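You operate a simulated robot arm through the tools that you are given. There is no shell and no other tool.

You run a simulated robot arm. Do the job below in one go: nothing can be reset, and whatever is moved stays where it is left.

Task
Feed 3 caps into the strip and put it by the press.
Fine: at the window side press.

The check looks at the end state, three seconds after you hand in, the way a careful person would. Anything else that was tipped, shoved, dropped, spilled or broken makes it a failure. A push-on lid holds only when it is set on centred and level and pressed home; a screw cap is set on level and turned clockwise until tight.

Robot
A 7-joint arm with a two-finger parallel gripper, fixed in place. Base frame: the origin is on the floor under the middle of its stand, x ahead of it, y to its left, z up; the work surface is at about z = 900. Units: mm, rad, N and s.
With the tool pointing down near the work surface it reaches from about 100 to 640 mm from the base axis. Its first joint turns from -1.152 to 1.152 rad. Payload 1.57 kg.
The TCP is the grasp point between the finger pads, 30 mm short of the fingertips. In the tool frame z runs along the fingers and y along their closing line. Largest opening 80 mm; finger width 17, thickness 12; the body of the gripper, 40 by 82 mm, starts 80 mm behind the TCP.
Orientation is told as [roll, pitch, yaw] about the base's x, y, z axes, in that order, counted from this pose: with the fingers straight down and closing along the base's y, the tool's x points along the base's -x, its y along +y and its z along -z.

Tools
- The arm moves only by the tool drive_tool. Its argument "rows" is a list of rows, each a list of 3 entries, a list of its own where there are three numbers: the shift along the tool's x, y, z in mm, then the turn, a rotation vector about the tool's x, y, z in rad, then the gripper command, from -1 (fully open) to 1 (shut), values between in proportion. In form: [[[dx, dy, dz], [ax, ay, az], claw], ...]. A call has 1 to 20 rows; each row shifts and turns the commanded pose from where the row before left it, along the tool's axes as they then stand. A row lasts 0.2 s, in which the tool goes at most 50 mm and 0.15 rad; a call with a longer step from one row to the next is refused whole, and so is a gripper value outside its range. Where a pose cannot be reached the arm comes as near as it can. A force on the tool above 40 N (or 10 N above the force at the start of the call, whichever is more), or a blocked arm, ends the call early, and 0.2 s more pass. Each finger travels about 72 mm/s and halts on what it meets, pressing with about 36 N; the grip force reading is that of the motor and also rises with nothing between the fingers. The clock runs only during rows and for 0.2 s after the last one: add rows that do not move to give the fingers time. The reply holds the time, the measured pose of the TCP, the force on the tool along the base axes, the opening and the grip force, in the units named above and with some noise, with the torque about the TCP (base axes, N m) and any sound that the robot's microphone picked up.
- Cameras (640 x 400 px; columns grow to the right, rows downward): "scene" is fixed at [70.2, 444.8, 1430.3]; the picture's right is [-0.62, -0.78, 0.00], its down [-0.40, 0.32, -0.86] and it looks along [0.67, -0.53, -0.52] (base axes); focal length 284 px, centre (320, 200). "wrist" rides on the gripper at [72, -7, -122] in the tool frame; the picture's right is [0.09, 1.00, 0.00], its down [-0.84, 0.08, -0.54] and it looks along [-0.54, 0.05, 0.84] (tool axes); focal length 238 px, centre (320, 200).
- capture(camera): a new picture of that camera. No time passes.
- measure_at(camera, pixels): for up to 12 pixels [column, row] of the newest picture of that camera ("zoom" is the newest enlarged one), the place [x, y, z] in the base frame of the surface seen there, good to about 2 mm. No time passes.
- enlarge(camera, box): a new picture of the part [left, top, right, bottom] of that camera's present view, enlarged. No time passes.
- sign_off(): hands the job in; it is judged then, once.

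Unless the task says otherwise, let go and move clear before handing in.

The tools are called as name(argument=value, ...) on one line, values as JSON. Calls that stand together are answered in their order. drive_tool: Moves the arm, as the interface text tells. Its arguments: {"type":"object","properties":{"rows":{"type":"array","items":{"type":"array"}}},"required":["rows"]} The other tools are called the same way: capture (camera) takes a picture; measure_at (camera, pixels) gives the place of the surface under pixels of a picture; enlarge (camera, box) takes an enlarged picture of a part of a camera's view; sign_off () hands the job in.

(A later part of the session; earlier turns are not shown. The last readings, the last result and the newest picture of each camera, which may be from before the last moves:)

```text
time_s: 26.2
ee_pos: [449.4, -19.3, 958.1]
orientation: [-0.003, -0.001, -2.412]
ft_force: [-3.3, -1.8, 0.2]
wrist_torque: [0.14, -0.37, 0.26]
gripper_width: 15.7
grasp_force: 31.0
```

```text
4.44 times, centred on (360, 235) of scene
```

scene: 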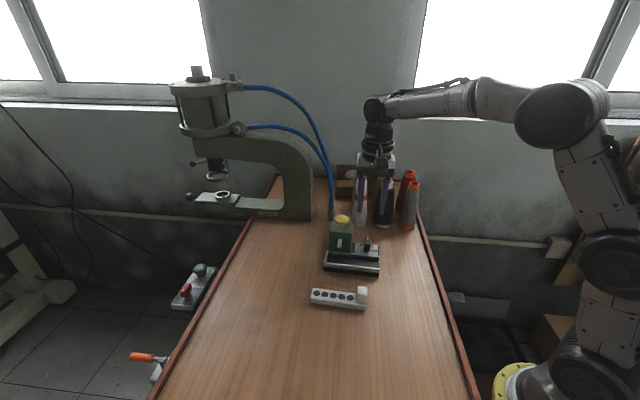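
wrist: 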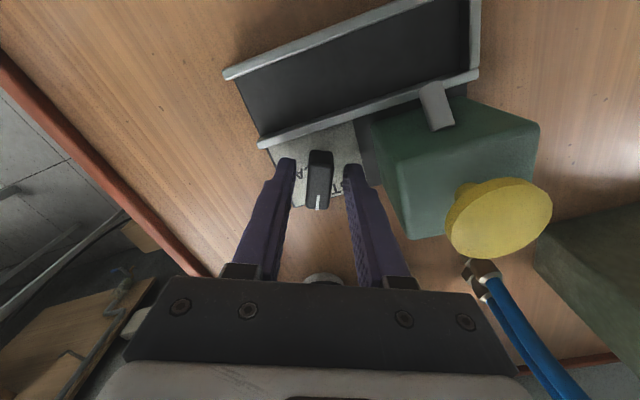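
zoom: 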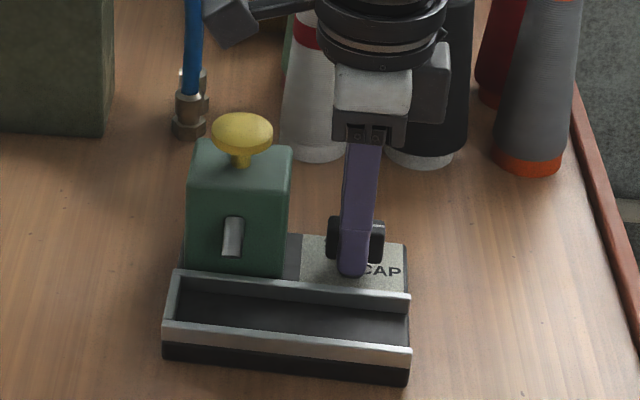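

The knob now lies along the trough with the mark end toward CAP, and the torque rose to 0.26 N·m, so it may be at its stop. I'll open only to about 22 mm so the fingers clear the rail, then lift.

drive_tool(rows=[[[0, 0, 0], [0, 0, 0], 0.45], [[0, 0, 0], [0, 0, 0], 0.45], [[0, 0, -20], [0, 0, 0], 0.45], [[0, 0, -30], [0, 0, 0], 0.45], [[0, 0, -35], [0, 0, 0], 0.45], [[0, 0, -35], [0, 0, 0], 0.45], [[0, 0, 0], [0, 0, 0], 0.45]])

capture(camera="wrist")

enlarge(camera="scene", box=[315, 190, 405, 280])

```text
time_s: 27.8
ee_pos: [451.6, -20.3, 1078.1]
orientation: [-0.002, 0.001, -2.412]
ft_force: [0.2, -0.2, 0.3]
wrist_torque: [-0.04, 0.0, -0.01]
gripper_width: 21.9
grasp_force: 0.0
```

```text
taken
```

wrist: 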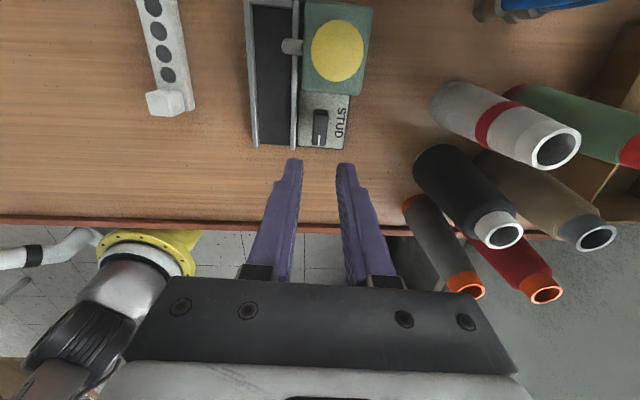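

```text
4.44 times, centred on (360, 235) of scene
```

zoom: 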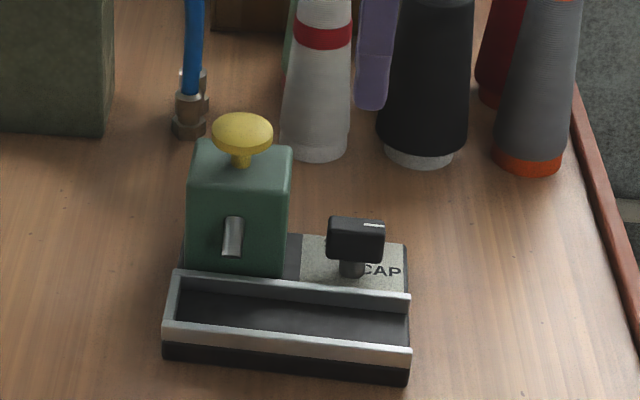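

The mark now points toward CAP, as the zoom shows at (375,225). I'll compare the feeder's position with the earlier view.

enlarge(camera="scene", box=[322, 230, 382, 278])

enlarge(camera="wrist", box=[235, 0, 385, 160])

measure_at(camera="zoom", pixels=[[64, 40], [58, 340], [155, 350], [178, 350], [282, 345], [215, 370], [165, 115], [190, 80], [255, 120], [200, 285], [275, 20], [100, 200]])

```text
8.33 times, centred on (352, 254) of scene
```

zoom: 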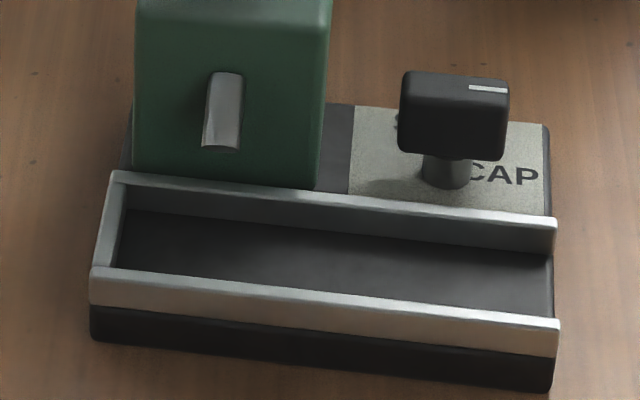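

```text
2.50 times, centred on (310, 80) of wrist
```

zoom: 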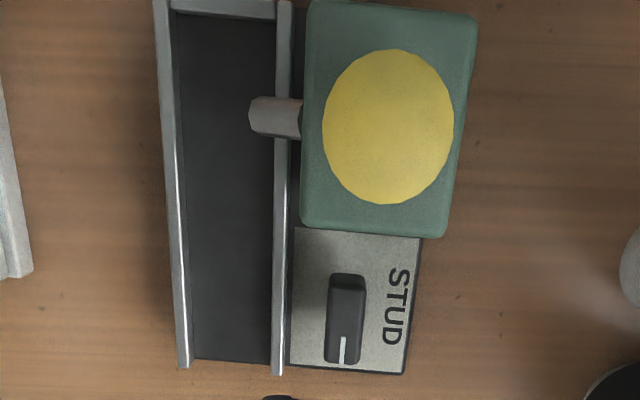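

```text
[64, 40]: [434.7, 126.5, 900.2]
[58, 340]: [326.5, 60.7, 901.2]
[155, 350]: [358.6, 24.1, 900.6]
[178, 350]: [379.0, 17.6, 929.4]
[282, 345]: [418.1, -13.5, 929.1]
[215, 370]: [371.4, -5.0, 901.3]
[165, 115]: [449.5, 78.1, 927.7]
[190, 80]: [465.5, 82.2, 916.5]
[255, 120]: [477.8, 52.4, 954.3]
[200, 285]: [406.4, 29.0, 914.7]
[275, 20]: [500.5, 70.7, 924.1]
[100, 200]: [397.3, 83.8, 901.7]
```

The feeder sits only about 2.5 mm from where it started, and the selector points to CAP. Next I'll move above the strip's grip block at about (345,104), keeping this yaw so the fingers close across the block.

drive_tool(rows=[[[1, -41, 0], [0, 0, 0], 0], [[1, -41, 0], [0, 0, 0], -0.25], [[1, -41, 0], [0, 0, 0], -0.25], [[1, -41, 0], [0, 0, 0], -0.25], [[0, 0, 30], [0, 0, 0], -0.25], [[0, 0, 0], [0, 0, 0], -0.25]])

capture(camera="wrist")

enlarge(camera="wrist", box=[260, 0, 400, 180])

```text
time_s: 29.2
ee_pos: [344.2, 106.0, 1047.8]
orientation: [-0.001, -0.001, -2.412]
ft_force: [-1.1, 0.2, 0.1]
wrist_torque: [-0.04, 0.02, 0.03]
gripper_width: 50.1
grasp_force: 0.0
```

```text
taken
```

wrist: 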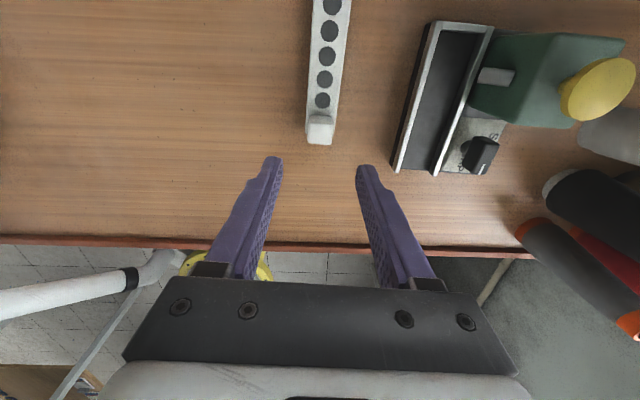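

```text
2.22 times, centred on (330, 90) of wrist
```

zoom: 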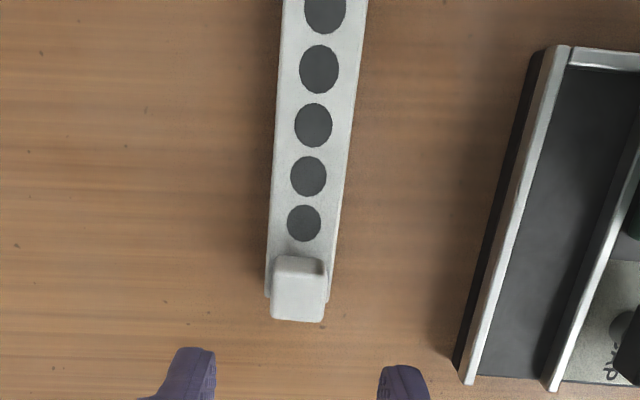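

measure_at(camera="zoom", pixels=[[278, 262], [322, 266], [276, 290], [322, 292], [300, 262], [300, 275], [300, 290], [272, 312], [320, 315], [300, 305], [285, 275], [315, 278]])

enlarge(camera="wrist", box=[290, 90, 350, 160])

```text
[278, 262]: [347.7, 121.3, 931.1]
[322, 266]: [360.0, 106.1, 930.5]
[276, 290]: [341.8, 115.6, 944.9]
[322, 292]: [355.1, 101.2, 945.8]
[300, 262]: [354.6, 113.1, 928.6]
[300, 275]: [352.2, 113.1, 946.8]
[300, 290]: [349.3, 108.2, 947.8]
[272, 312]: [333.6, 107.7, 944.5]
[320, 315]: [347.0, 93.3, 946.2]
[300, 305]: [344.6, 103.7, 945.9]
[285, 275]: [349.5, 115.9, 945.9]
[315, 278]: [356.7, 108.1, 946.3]
```

```text
5.71 times, centred on (320, 125) of wrist
```

zoom: 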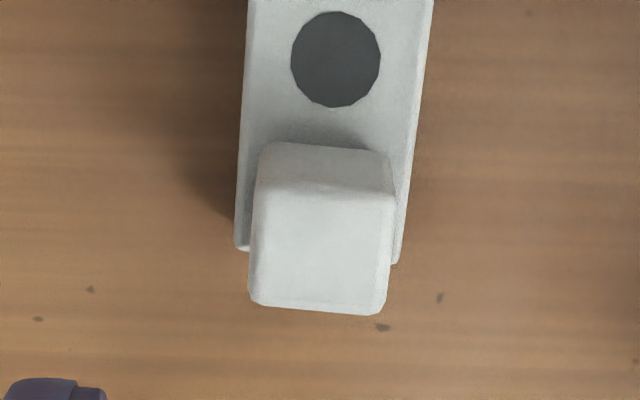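

The block's centre is at about (346,106.5). I'll make a small correction, go down to TCP z≈951 (fingertips 4 mm above the strip's top face), and close.

drive_tool(rows=[[[1.5, 0.8, 33], [0, 0, 0], -0.25], [[0, 0, 33], [0, 0, 0], -0.25], [[0, 0, 30], [0, 0, 0], -0.25], [[0, 0, 0], [0, 0, 0], -0.25]])

capture(camera="wrist")

enlarge(camera="scene", box=[290, 220, 400, 320])

```text
time_s: 30.2
ee_pos: [346.5, 105.2, 950.3]
orientation: [-0.002, 0.0, -2.413]
ft_force: [0.0, -1.1, -0.6]
wrist_torque: [-0.01, 0.0, 0.0]
gripper_width: 49.7
grasp_force: 0.0
```

```text
taken
```

wrist: 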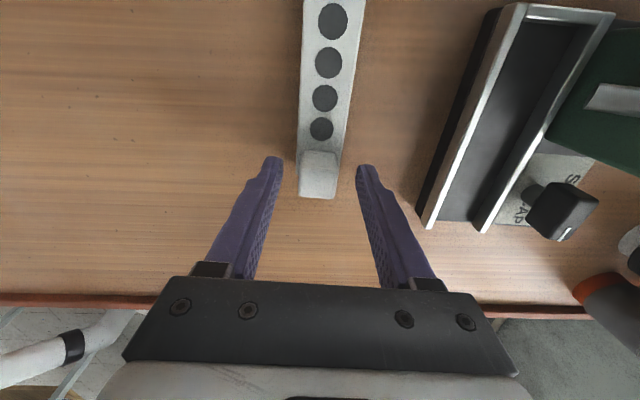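

```text
4.00 times, centred on (345, 270) of scene
```

zoom: 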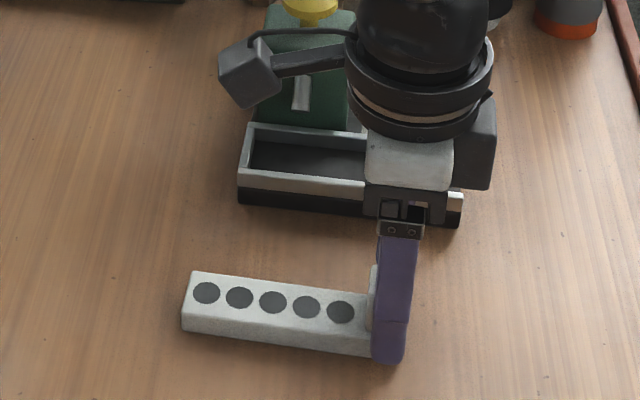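

measure_at(camera="wrist", pixels=[[319, 150], [319, 155], [319, 160], [319, 165], [319, 170], [319, 175], [319, 180], [319, 185], [319, 190], [319, 195], [303, 180], [337, 180]])

```text
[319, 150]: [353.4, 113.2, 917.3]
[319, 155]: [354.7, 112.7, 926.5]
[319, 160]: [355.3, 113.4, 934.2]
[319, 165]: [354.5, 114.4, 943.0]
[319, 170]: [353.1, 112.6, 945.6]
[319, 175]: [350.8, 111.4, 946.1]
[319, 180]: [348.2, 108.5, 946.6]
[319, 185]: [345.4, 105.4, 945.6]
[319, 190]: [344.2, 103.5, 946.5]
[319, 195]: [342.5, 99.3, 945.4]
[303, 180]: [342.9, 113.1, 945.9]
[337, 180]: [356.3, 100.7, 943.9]
```

The block is centred under the fingers to within a couple of mm. I'll close on it.

drive_tool(rows=[[[0.8, 0.3, 0], [0, 0, 0], 0.2], [[0, 0, 0], [0, 0, 0], 1], [[0, 0, 0], [0, 0, 0], 1], [[0, 0, 0], [0, 0, 0], 1]])

capture(camera="wrist")

```text
time_s: 31.2
ee_pos: [345.7, 105.9, 952.3]
orientation: [-0.002, 0.001, -2.412]
ft_force: [0.5, 0.6, -0.7]
wrist_torque: [0.03, -0.01, 0.04]
gripper_width: 23.0
grasp_force: 35.1
```

```text
taken
```

wrist: 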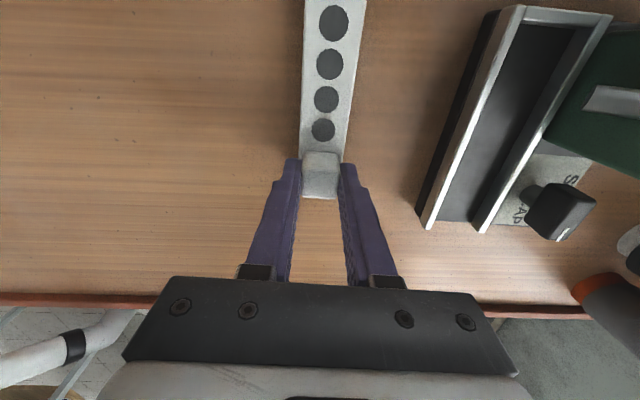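

The block is gripped at 23 mm. I'll lift it 50 mm and check that the strip hangs level.

drive_tool(rows=[[[0, 0, -10], [0, 0, 0], 1], [[0, 0, -20], [0, 0, 0], 1], [[0, 0, -20], [0, 0, 0], 1], [[0, 0, 0], [0, 0, 0], 1]])

capture(camera="wrist")

measure_at(camera="wrist", pixels=[[319, 180], [322, 130], [325, 99], [330, 63], [334, 22], [304, 20], [352, 120], [303, 120], [349, 5], [365, 10], [336, 5], [312, 100]])

enlarge(camera="scene", box=[290, 220, 400, 320])

```text
time_s: 32.2
ee_pos: [346.9, 106.2, 1002.7]
orientation: [-0.002, 0.0, -2.412]
ft_force: [0.2, 0.0, -0.3]
wrist_torque: [0.0, 0.0, 0.0]
gripper_width: 0.0
grasp_force: 21.0
```

```text
taken
```

wrist: 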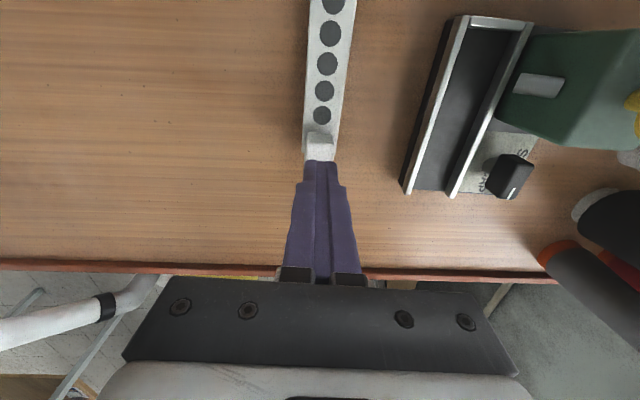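

```text
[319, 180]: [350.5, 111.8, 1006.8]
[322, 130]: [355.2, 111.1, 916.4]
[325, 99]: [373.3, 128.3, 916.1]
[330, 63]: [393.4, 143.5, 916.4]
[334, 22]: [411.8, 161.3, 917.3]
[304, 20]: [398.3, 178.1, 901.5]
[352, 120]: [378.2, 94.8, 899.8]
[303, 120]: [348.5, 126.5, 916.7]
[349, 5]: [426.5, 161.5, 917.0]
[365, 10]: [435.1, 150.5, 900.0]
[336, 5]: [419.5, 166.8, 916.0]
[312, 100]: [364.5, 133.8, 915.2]
```

```text
4.00 times, centred on (345, 270) of scene
```

zoom: 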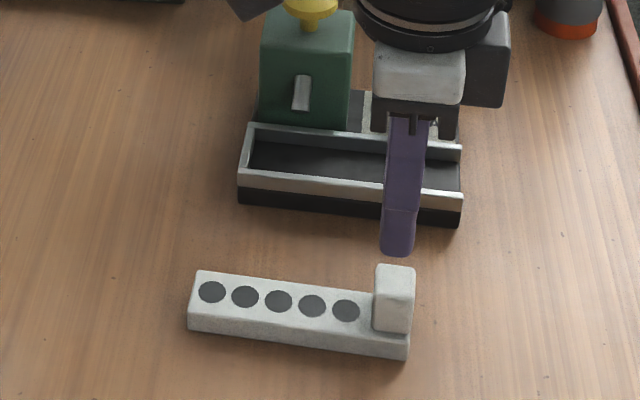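

The fingers slipped off the block: the opening went to 0 and the strip is still on the table at about (325,80) in the wrist view. It looks undamaged, so I'll measure where it lies now before trying a deeper, slower grip.

enlarge(camera="wrist", box=[285, 0, 375, 170])

enlarge(camera="scene", box=[300, 275, 380, 325])

measure_at(camera="zoom", pixels=[[490, 150], [490, 190], [490, 230], [490, 255], [527, 140], [455, 140], [527, 240], [460, 230], [490, 135], [490, 280], [520, 110], [470, 105]])

```text
2.35 times, centred on (330, 85) of wrist
```

zoom: 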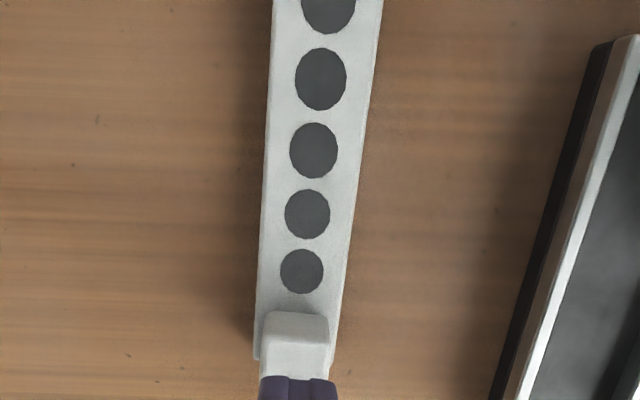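

```text
8.00 times, centred on (340, 300) of scene
```

zoom: 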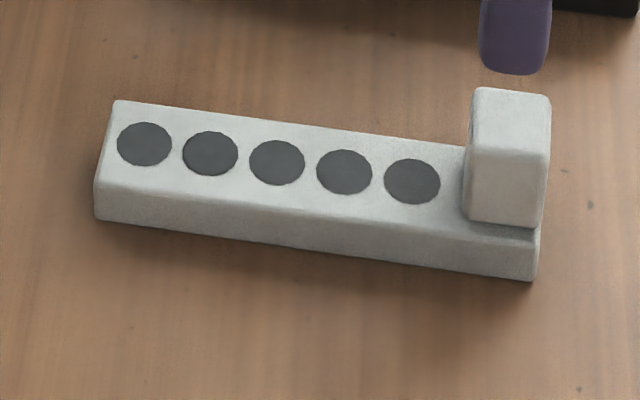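

```text
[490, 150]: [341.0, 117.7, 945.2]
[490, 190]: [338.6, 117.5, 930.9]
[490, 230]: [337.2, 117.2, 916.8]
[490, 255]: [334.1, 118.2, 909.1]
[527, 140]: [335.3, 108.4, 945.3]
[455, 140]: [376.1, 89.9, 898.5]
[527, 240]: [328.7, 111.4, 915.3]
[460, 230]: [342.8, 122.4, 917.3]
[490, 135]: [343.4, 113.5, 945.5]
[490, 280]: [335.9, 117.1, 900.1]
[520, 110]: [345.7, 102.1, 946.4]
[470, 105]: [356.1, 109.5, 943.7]
```

The strip just slid a couple of mm and lies flat and undamaged. I'll open, go down about 3 mm deeper than before, close, and lift very slowly while I watch the force.

drive_tool(rows=[[[0, 0, 0], [0, 0, 0], 0], [[0, 0, 0], [0, 0, 0], 0], [[0, 0, 0], [0, 0, 0], 0], [[0, 0, 20], [0, 0, 0], 0], [[0, 0, 20], [0, 0, 0], 0], [[0, 0, 14], [0, 0, 0], 0], [[0, 0, 0], [0, 0, 0], 0]])

capture(camera="wrist")

enlarge(camera="wrist", box=[260, 120, 380, 220])

enlarge(camera="scene", box=[320, 250, 400, 320])

```text
time_s: 33.8
ee_pos: [347.1, 105.7, 948.3]
orientation: [-0.002, 0.002, -2.412]
ft_force: [0.1, 0.0, 0.5]
wrist_torque: [-0.02, -0.04, -0.01]
gripper_width: 39.8
grasp_force: 0.1
```

```text
taken
```

wrist: 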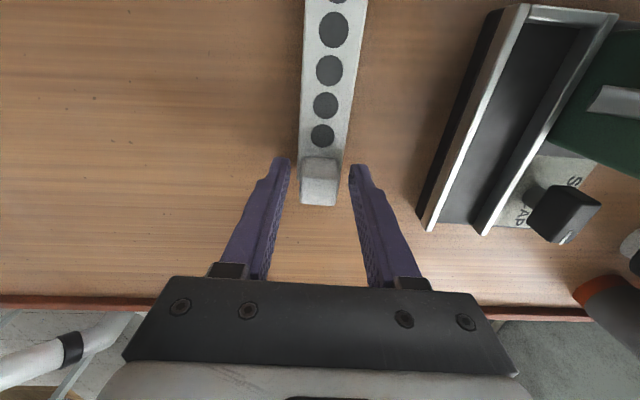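

```text
4.00 times, centred on (320, 170) of wrist
```

zoom: 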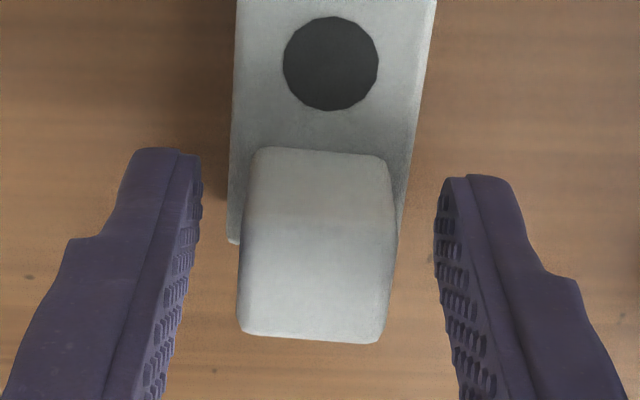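

```text
5.71 times, centred on (360, 285) of scene
```

zoom: 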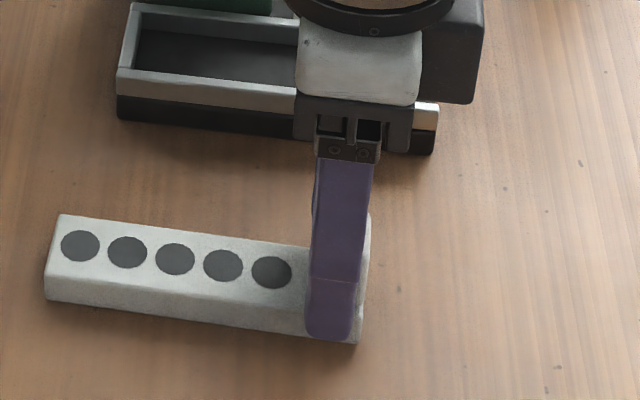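

The block is well centred, at zoom (318,240) between the pads. I'll close and lift 3 mm to see whether it holds.

drive_tool(rows=[[[0, 0, 0], [0, 0, 0], 1], [[0, 0, 0], [0, 0, 0], 1], [[0, 0, 0], [0, 0, 0], 1], [[0, 0, 0], [0, 0, 0], 1], [[0, 0, -1.5], [0, 0, 0], 1], [[0, 0, -1.5], [0, 0, 0], 1]])

capture(camera="wrist")

```text
time_s: 35.2
ee_pos: [346.3, 105.4, 952.3]
orientation: [-0.002, -0.001, -2.413]
ft_force: [-0.4, 0.1, -0.9]
wrist_torque: [0.0, 0.02, -0.02]
gripper_width: 22.9
grasp_force: 35.7
```

```text
taken
```

wrist: 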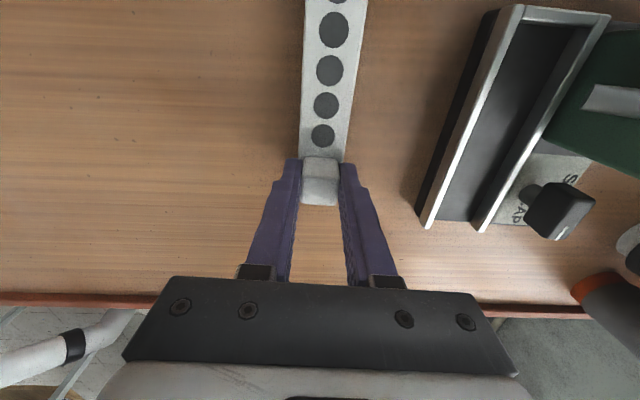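

measure_at(camera="wrist", pixels=[[319, 190], [323, 152], [310, 120], [345, 120], [310, 80], [350, 80], [312, 40], [354, 40], [313, 10], [358, 10], [319, 175], [319, 200]])

enlarge(camera="scene", box=[300, 260, 380, 330])

```text
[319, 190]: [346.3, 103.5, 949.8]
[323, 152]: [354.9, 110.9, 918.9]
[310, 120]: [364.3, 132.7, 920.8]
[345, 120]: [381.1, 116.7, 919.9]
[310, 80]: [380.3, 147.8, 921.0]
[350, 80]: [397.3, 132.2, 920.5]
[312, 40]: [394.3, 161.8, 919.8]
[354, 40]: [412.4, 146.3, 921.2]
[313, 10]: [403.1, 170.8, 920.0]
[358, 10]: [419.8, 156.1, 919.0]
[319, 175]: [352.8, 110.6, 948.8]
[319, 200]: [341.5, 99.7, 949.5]
```

```text
5.71 times, centred on (340, 295) of scene
```

zoom: 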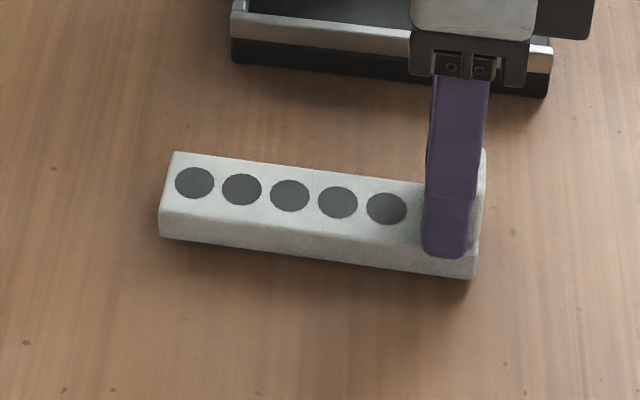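

The whole strip has come up level to z≈920, so it's held. I'll keep lifting slowly.

drive_tool(rows=[[[0, 0, -2], [0, 0, 0], 1], [[0, 0, -3], [0, 0, 0], 1], [[0, 0, -3], [0, 0, 0], 1], [[0, 0, -3], [0, 0, 0], 1], [[0, 0, -3], [0, 0, 0], 1], [[0, 0, 0], [0, 0, 0], 1]])

capture(camera="wrist")

measure_at(camera="wrist", pixels=[[319, 190], [323, 152], [310, 120], [345, 120], [310, 80], [350, 80], [312, 40], [354, 40], [313, 10], [358, 10], [319, 175], [319, 200]])

```text
time_s: 36.6
ee_pos: [347.2, 105.8, 965.3]
orientation: [-0.001, 0.001, -2.41]
ft_force: [0.0, 0.6, -0.3]
wrist_torque: [-0.02, 0.03, 0.0]
gripper_width: 23.0
grasp_force: 34.6
```

```text
taken
```

wrist: 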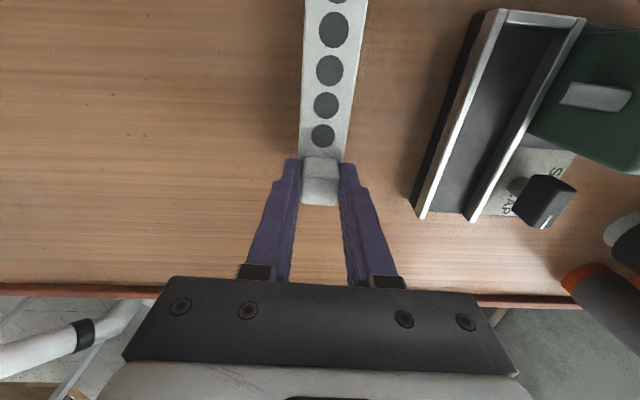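

```text
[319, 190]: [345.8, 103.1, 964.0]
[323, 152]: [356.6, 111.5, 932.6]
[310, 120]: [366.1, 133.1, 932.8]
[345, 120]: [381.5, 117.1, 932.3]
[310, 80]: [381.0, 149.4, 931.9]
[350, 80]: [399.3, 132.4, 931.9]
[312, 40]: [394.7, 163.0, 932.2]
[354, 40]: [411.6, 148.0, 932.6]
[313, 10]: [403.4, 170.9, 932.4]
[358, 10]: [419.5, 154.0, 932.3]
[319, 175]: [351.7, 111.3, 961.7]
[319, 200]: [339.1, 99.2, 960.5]
```

It holds at slow speed, with the top now at z≈932. I'll measure the pocket centres and side edges relative to the TCP so I can place it accurately.

enlarge(camera="wrist", box=[285, 0, 385, 150])

measure_at(camera="zoom", pixels=[[318, 160], [330, 78], [306, 360], [312, 280], [318, 190], [260, 190], [378, 190], [262, 100], [387, 100], [257, 330], [360, 330], [331, 80]])

```text
2.67 times, centred on (335, 75) of wrist
```

zoom: 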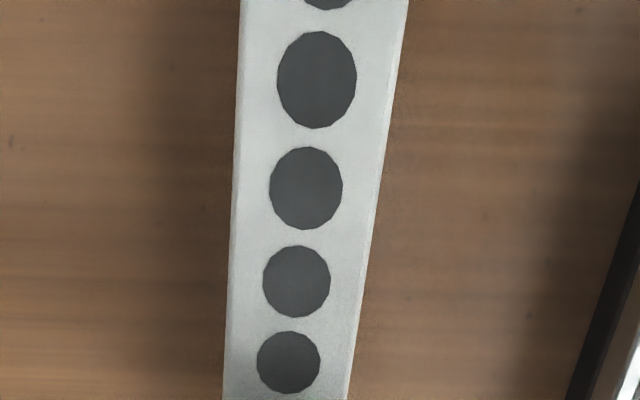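

```text
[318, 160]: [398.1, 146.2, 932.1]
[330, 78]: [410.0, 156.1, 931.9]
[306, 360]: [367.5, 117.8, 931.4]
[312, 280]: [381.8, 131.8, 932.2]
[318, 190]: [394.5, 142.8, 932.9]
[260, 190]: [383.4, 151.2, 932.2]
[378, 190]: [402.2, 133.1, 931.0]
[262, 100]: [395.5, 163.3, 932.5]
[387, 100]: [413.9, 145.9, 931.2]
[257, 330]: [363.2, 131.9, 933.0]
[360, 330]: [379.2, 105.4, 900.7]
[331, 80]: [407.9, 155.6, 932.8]
```

measure_at(camera="zoom", pixels=[[288, 362], [296, 281], [306, 188], [317, 80], [234, 188], [376, 188], [238, 80], [392, 80], [230, 281], [364, 281], [227, 362], [350, 362]])

```text
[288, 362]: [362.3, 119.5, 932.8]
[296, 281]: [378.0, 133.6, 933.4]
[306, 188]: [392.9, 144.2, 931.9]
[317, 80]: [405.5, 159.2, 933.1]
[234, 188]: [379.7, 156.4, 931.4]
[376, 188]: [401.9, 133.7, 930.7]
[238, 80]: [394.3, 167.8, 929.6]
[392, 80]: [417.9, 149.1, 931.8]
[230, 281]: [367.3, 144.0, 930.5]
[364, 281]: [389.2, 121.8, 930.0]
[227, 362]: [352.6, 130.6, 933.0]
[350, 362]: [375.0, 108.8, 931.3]
```

enlarge(camera="wrist", box=[400, 0, 600, 240])

measure_at(camera="zoom", pixels=[[265, 60], [240, 140], [210, 220], [180, 310], [395, 80], [365, 150], [330, 230], [290, 320], [300, 200], [345, 30], [290, 25], [320, 18]])

```text
1.67 times, centred on (500, 120) of wrist
```

zoom: 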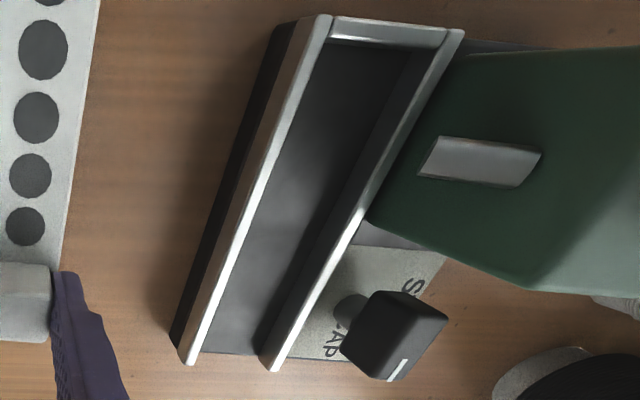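

```text
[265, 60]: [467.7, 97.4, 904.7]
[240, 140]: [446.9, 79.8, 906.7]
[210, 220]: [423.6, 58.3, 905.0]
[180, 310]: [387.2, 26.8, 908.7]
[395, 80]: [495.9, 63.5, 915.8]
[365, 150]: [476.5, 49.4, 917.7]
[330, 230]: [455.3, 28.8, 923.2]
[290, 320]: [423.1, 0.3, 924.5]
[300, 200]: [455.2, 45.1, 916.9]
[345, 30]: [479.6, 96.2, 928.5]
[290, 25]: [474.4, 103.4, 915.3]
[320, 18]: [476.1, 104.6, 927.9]
```

The trough centreline is at v≈25.5 and the strip's is at v≈−83.8. I'll lift slowly to about 938, then ease across so the strip sits in line with the trough but beyond the spout, ready to go in from the open end.

drive_tool(rows=[[[0, 0, -2], [0, 0, 0], 1], [[0, 0, -4], [0, 0, 0], 1], [[0, 0, -4], [0, 0, 0], 1], [[0, 0, -4], [0, 0, 0], 1], [[0, 0, -4], [0, 0, 0], 1], [[0, 0, -4], [0, 0, 0], 1], [[0, 0, -2], [0, 0, 0], 1], [[0, 0, 0], [0, 0, 0], 1], [[-1, 2, 0], [0, 0, 0], 1], [[-2, 4, 0], [0, 0, 0], 1], [[-3, 6, 0], [0, 0, 0], 1], [[-3, 6, 0], [0, 0, 0], 1], [[-3, 6, 0], [0, 0, 0], 1], [[-3, 6, 0], [0, 0, 0], 1], [[-2, 4, 0], [0, 0, 0], 1], [[-1, 2, 0], [0, 0, 0], 1], [[0, 0, 0], [0, 0, 0], 1]])

capture(camera="wrist")

```text
time_s: 40.2
ee_pos: [356.7, 68.2, 990.1]
orientation: [-0.002, 0.0, -2.412]
ft_force: [0.3, 0.5, 0.6]
wrist_torque: [0.01, 0.03, -0.05]
gripper_width: 23.0
grasp_force: 35.5
```

```text
taken
```

wrist: 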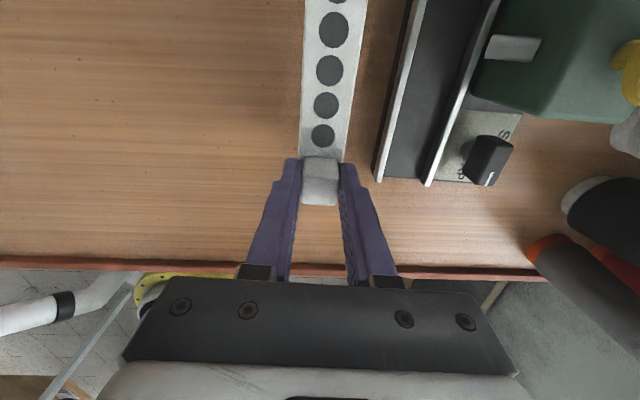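

The strip is still held and level. I'll carry on to the pre-insertion position.

drive_tool(rows=[[[-1, 2, 0], [0, 0, 0], 1], [[-2, 4, 0], [0, 0, 0], 1], [[-3, 6, 0], [0, 0, 0], 1], [[-4, 7, 0], [0, 0, 0], 1], [[-4, 7, 0], [0, 0, 0], 1], [[-4, 7, 0], [0, 0, 0], 1], [[-4, 7, 0], [0, 0, 0], 1], [[-4, 7, 0], [0, 0, 0], 1], [[-4, 7, 0], [0, 0, 0], 1], [[-4, 7, 0], [0, 0, 0], 1], [[-3, 6, 0], [0, 0, 0], 1], [[-2, 4, 0], [0, 0, 0], 1], [[0, 2, 0], [0, 0, 0], 1], [[0, 0, 0], [0, 0, 0], 1]])

capture(camera="wrist")

enlarge(camera="scene", box=[310, 200, 410, 300])

```text
time_s: 43.2
ee_pos: [375.4, -11.8, 989.2]
orientation: [-0.002, -0.002, -2.411]
ft_force: [0.0, 0.0, -1.1]
wrist_torque: [-0.02, -0.01, 0.03]
gripper_width: 22.7
grasp_force: 35.1
```

```text
taken
```

wrist: 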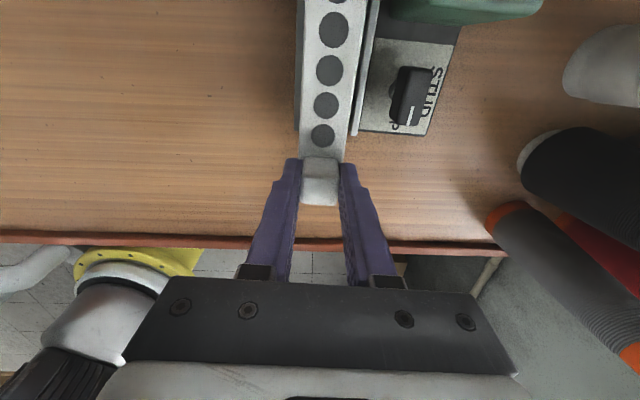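

```text
4.00 times, centred on (360, 250) of scene
```

zoom: 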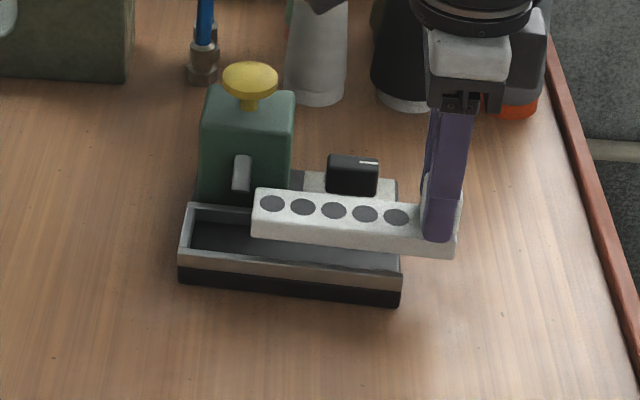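

enlarge(camera="wrist", box=[270, 0, 400, 160])

measure_at(camera="zoom", pixels=[[175, 100], [170, 200], [160, 300], [400, 40], [385, 120], [365, 220], [350, 300], [340, 320], [200, 120], [330, 120], [195, 250], [320, 250]])

```text
2.50 times, centred on (335, 80) of wrist
```

zoom: 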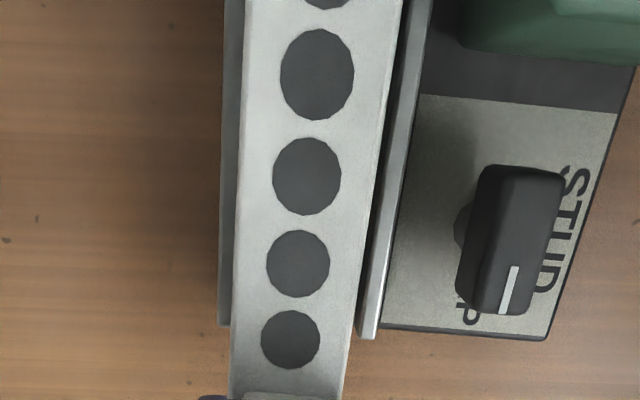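

```text
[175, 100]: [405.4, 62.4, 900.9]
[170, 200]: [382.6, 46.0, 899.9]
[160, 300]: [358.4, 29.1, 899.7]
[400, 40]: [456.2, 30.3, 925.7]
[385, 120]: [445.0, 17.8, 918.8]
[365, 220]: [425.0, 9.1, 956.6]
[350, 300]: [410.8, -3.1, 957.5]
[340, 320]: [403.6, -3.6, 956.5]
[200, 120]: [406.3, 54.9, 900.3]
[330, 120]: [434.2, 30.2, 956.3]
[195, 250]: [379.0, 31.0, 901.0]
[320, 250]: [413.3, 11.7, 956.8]
```

measure_at(camera="zoom", pixels=[[290, 339], [298, 263], [307, 175], [317, 74], [225, 250], [228, 150], [226, 300], [236, 330], [395, 180], [408, 100], [384, 260], [372, 325]])

```text
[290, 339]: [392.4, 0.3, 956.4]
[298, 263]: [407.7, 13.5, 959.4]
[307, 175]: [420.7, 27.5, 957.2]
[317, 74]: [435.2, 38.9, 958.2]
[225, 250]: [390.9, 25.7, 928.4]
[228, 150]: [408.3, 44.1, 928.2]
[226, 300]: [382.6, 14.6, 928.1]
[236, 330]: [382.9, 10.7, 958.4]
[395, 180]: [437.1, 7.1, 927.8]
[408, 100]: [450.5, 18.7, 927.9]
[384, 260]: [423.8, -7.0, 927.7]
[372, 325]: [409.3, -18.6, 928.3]
```

The pockets' centreline is at v≈24.1 and the rails' centre is about 2.5 mm further along +v. I'll shift by that and lower the strip slowly to just above the trough floor.

drive_tool(rows=[[[0, 1.2, 0], [0, 0, 0], 1], [[0, 1.2, 0], [0, 0, 0], 1], [[0, 0, 2], [0, 0, 0], 1], [[0, 0, 3], [0, 0, 0], 1], [[0, 0, 3], [0, 0, 0], 1], [[0, 0, 3], [0, 0, 0], 1], [[0, 0, 0], [0, 0, 0], 1]])

capture(camera="wrist")

enlarge(camera="wrist", box=[270, 0, 400, 160])

enlarge(camera="scene", box=[315, 225, 395, 285])

```text
time_s: 44.8
ee_pos: [378.2, -15.4, 977.9]
orientation: [-0.003, -0.001, -2.412]
ft_force: [0.5, -0.3, -1.2]
wrist_torque: [-0.02, 0.04, 0.0]
gripper_width: 23.3
grasp_force: 35.4
```

```text
taken
```

wrist: 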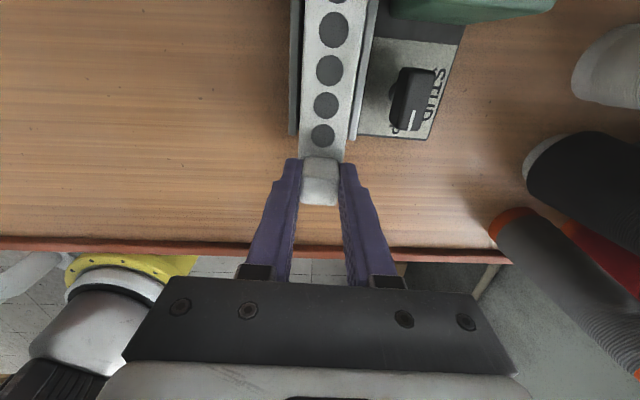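

```text
2.50 times, centred on (335, 80) of wrist
```

zoom: 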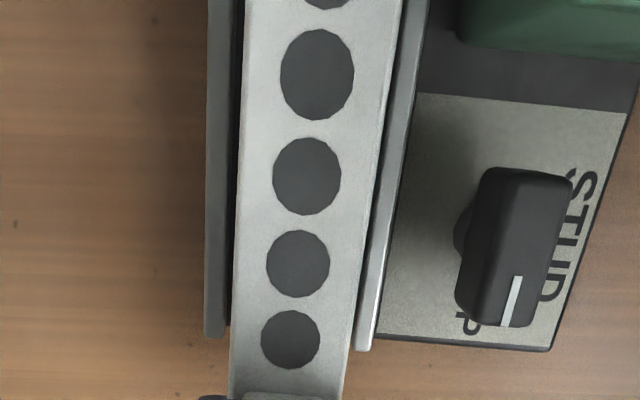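

```text
6.67 times, centred on (355, 255) of scene
```

zoom: 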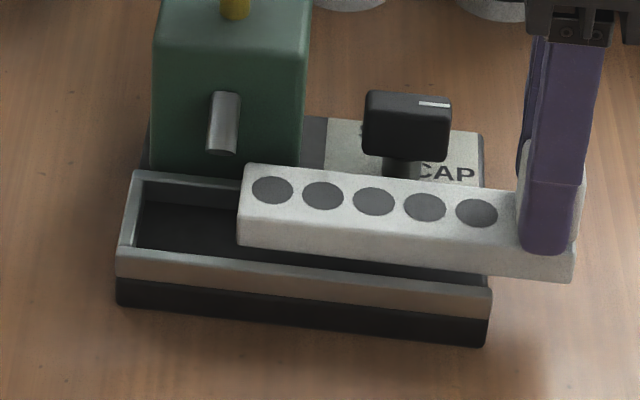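

The gaps to both rails look about even once I allow for perspective, so the strip is centred. I'll lower it the last 12 mm or so.

drive_tool(rows=[[[0, 0, 2], [0, 0, 0], 1], [[0, 0, 3], [0, 0, 0], 1], [[0, 0, 3], [0, 0, 0], 1], [[0, 0, 2], [0, 0, 0], 1], [[0, 0, 0], [0, 0, 0], 1]])

capture(camera="wrist")

enlarge(camera="wrist", box=[270, 0, 400, 160])

measure_at(camera="zoom", pixels=[[290, 339], [298, 263], [307, 175], [317, 74], [215, 250], [215, 150], [215, 300], [250, 200], [395, 180], [408, 100], [384, 260], [372, 325]])

enlarge(camera="scene", box=[315, 225, 395, 285])

```text
time_s: 46.0
ee_pos: [378.7, -14.5, 969.4]
orientation: [-0.002, -0.001, -2.411]
ft_force: [-0.6, -0.2, -0.4]
wrist_torque: [-0.01, 0.01, 0.02]
gripper_width: 23.1
grasp_force: 35.1
```

```text
taken
```

wrist: 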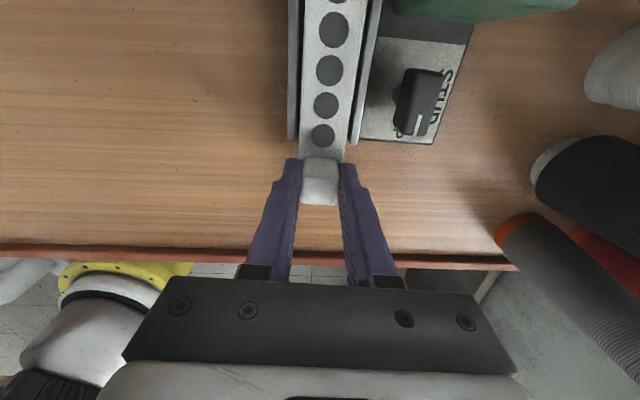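

```text
2.50 times, centred on (335, 80) of wrist
```

zoom: 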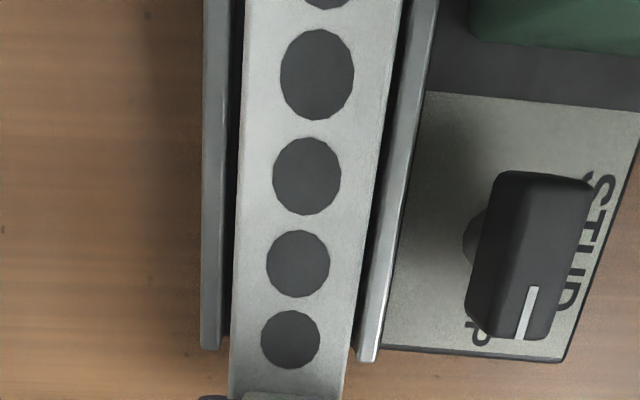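

```text
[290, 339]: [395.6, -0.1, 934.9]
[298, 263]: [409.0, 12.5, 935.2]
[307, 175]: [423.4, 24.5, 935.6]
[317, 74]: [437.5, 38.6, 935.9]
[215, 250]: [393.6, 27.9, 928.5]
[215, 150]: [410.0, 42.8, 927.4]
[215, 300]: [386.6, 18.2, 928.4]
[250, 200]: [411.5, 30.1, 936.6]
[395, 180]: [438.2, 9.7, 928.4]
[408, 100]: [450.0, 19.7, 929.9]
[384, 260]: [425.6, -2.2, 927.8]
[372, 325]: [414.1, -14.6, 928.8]
```

```text
6.67 times, centred on (355, 255) of scene
```

zoom: 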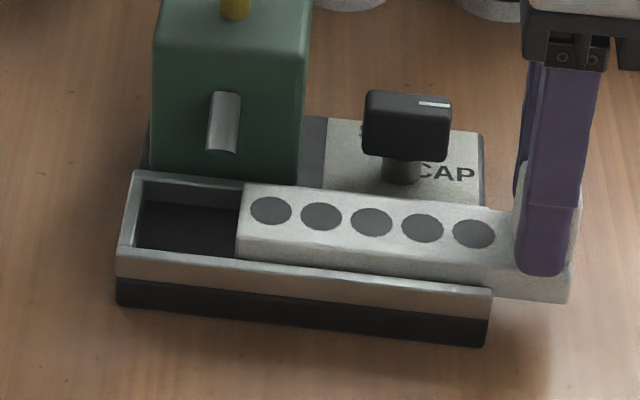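

The strip is centred (v≈26.5 for both strip and trough) and about 3 mm above the floor. I'll lower it 2 mm and slide it in toward the stop, slowly.

drive_tool(rows=[[[0, 0, 2], [0, 0, 0], 1], [[2, 0, 0], [0, 0, 0], 1], [[4, 0, 0], [0, 0, 0], 1], [[5, 0, 0], [0, 0, 0], 1], [[5, 0, 0], [0, 0, 0], 1], [[5, 0, 0], [0, 0, 0], 1], [[5, 0, 0], [0, 0, 0], 1], [[4, 0, 0], [0, 0, 0], 1], [[3, 0, 0], [0, 0, 0], 1], [[2, 0, 0], [0, 0, 0], 1], [[0, 0, 0], [0, 0, 0], 1]])

capture(camera="wrist")

enlarge(camera="wrist", box=[270, 0, 400, 160])

enlarge(camera="scene", box=[315, 225, 395, 285])

```text
time_s: 48.4
ee_pos: [403.3, 7.5, 965.7]
orientation: [-0.001, 0.0, -2.413]
ft_force: [-0.5, -0.3, -0.8]
wrist_torque: [-0.03, 0.01, 0.0]
gripper_width: 23.1
grasp_force: 35.5
```

```text
taken
```

wrist: 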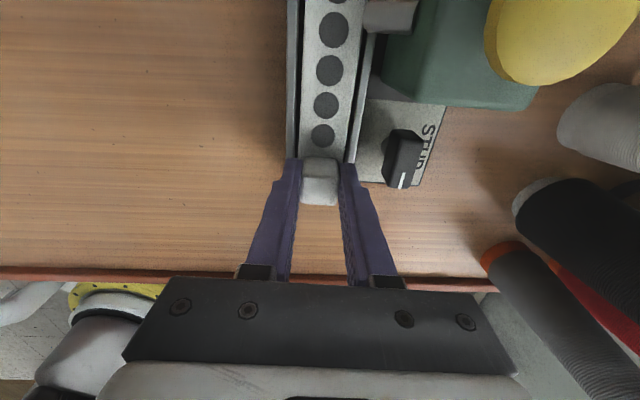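

```text
2.50 times, centred on (335, 80) of wrist
```

zoom: 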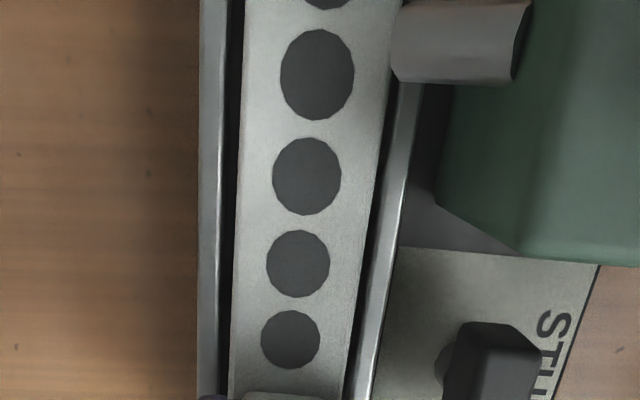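

```text
6.67 times, centred on (355, 255) of scene
```

zoom: 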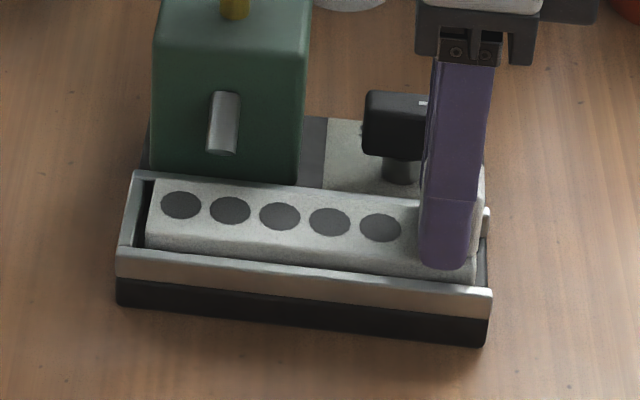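

In the scene zoom, pocket B (230,210) still has to go a few mm left to be under the spout (221,150), and the strip's far end has a small gap to the stop at (140,200). I'll slide another 4 mm.

drive_tool(rows=[[[2, 0, 0], [0, 0, 0], 1], [[2, 0, 0], [0, 0, 0], 1], [[0, 0, 0], [0, 0, 0], 1]])

capture(camera="wrist")

enlarge(camera="scene", box=[322, 230, 382, 278])

measure_at(camera="zoom", pixels=[[120, 120], [215, 150], [205, 145], [230, 148], [130, 170], [190, 180], [250, 190], [310, 205], [375, 210], [100, 160], [95, 200], [85, 150]])

```text
time_s: 49.2
ee_pos: [405.7, 10.8, 965.6]
orientation: [-0.001, 0.001, -2.413]
ft_force: [-1.3, -1.5, -0.1]
wrist_torque: [-0.01, 0.04, -0.01]
gripper_width: 23.1
grasp_force: 35.6
```

```text
taken
```

wrist: 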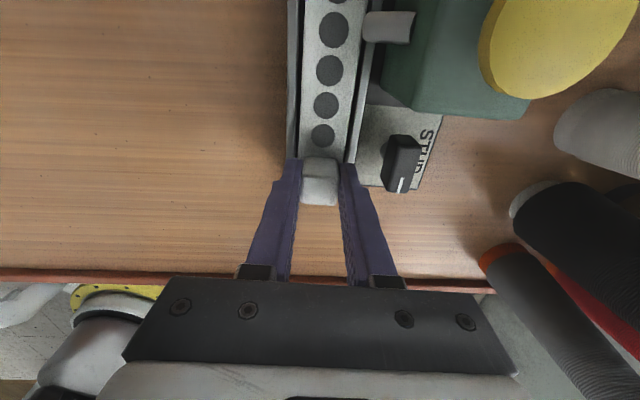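

```text
8.33 times, centred on (352, 254) of scene
```

zoom: 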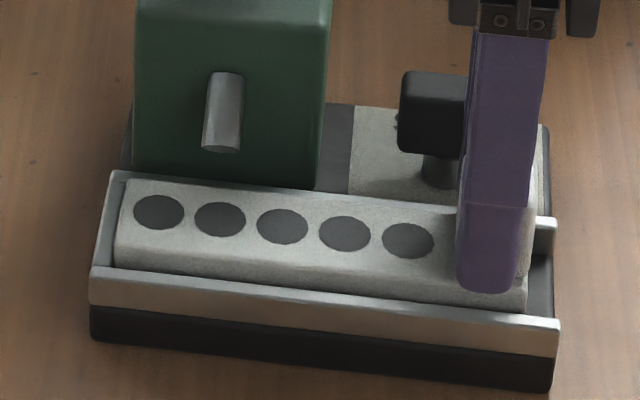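

```text
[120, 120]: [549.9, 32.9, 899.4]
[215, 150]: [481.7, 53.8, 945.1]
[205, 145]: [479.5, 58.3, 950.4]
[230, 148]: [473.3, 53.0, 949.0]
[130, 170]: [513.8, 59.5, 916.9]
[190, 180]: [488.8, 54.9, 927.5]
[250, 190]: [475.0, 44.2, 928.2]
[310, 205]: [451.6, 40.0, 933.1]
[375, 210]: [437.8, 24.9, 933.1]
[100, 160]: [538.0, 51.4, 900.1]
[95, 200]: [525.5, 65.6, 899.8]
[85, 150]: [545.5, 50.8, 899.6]
```

measure_at(camera="zoom", pixels=[[159, 212], [220, 219], [282, 227], [345, 234], [408, 240], [122, 215], [116, 240], [108, 220], [104, 225], [112, 200], [202, 140], [241, 140]])

enlarge(camera="wrist", box=[280, 0, 430, 110])

measure_at(camera="zoom", pixels=[[232, 98], [214, 300], [222, 196], [375, 55], [375, 165], [375, 110], [400, 110], [365, 110], [450, 110], [360, 60], [360, 160], [245, 10]])

```text
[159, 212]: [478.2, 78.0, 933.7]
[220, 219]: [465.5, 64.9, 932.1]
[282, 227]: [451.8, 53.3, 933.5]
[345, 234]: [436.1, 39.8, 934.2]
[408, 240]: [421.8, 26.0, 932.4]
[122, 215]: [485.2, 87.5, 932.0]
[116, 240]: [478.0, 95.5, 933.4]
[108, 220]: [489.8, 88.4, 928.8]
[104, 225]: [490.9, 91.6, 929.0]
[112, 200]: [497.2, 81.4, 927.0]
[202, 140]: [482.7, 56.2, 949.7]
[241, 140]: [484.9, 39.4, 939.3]
```

```text
3.64 times, centred on (355, 55) of wrist
```

zoom: 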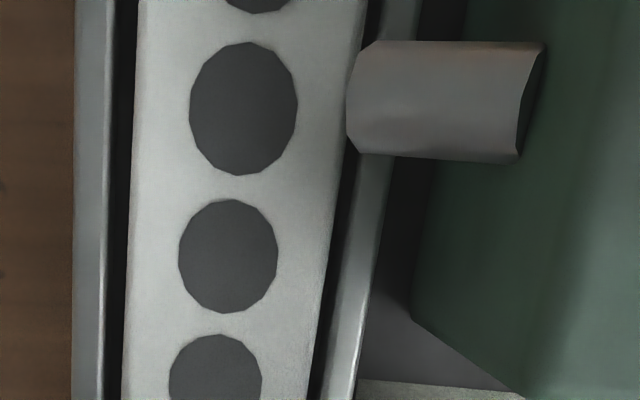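

```text
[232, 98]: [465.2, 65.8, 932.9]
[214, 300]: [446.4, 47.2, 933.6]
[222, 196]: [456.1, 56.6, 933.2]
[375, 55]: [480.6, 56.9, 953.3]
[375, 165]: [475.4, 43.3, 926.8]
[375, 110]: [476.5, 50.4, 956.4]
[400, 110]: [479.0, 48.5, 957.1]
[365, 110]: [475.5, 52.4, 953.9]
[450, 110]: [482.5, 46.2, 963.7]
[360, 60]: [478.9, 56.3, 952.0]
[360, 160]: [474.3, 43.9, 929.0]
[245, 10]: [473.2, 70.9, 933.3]
```

Pocket B is about 1.7 mm short of being under the spout's centre, and the far end is about 2 mm from the stop. I'll slide 1.7 mm and set it down on the trough floor.

drive_tool(rows=[[[0.9, 0, 0], [0, 0, 0], 1], [[0.8, 0, 0], [0, 0, 0], 1], [[0, 0, 0.8], [0, 0, 0], 1], [[0, 0, 0], [0, 0, 0], 1]])

enlarge(camera="scene", box=[322, 230, 382, 278])

```text
time_s: 50.2
ee_pos: [406.0, 10.2, 965.0]
orientation: [0.0, -0.002, -2.411]
ft_force: [-7.6, -7.7, 2.1]
wrist_torque: [-0.2, 0.12, -0.02]
gripper_width: 22.9
grasp_force: 35.3
```

```text
8.33 times, centred on (352, 254) of scene
```

zoom: 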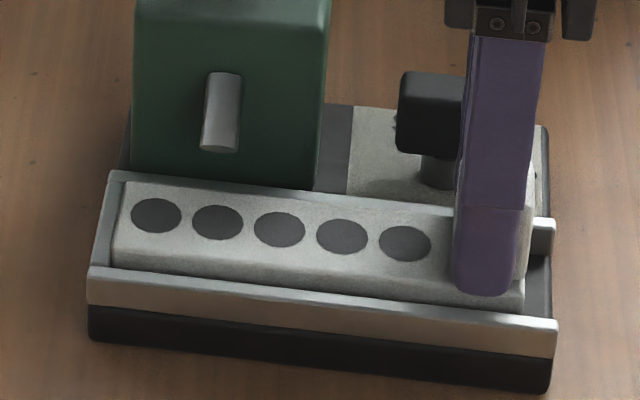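

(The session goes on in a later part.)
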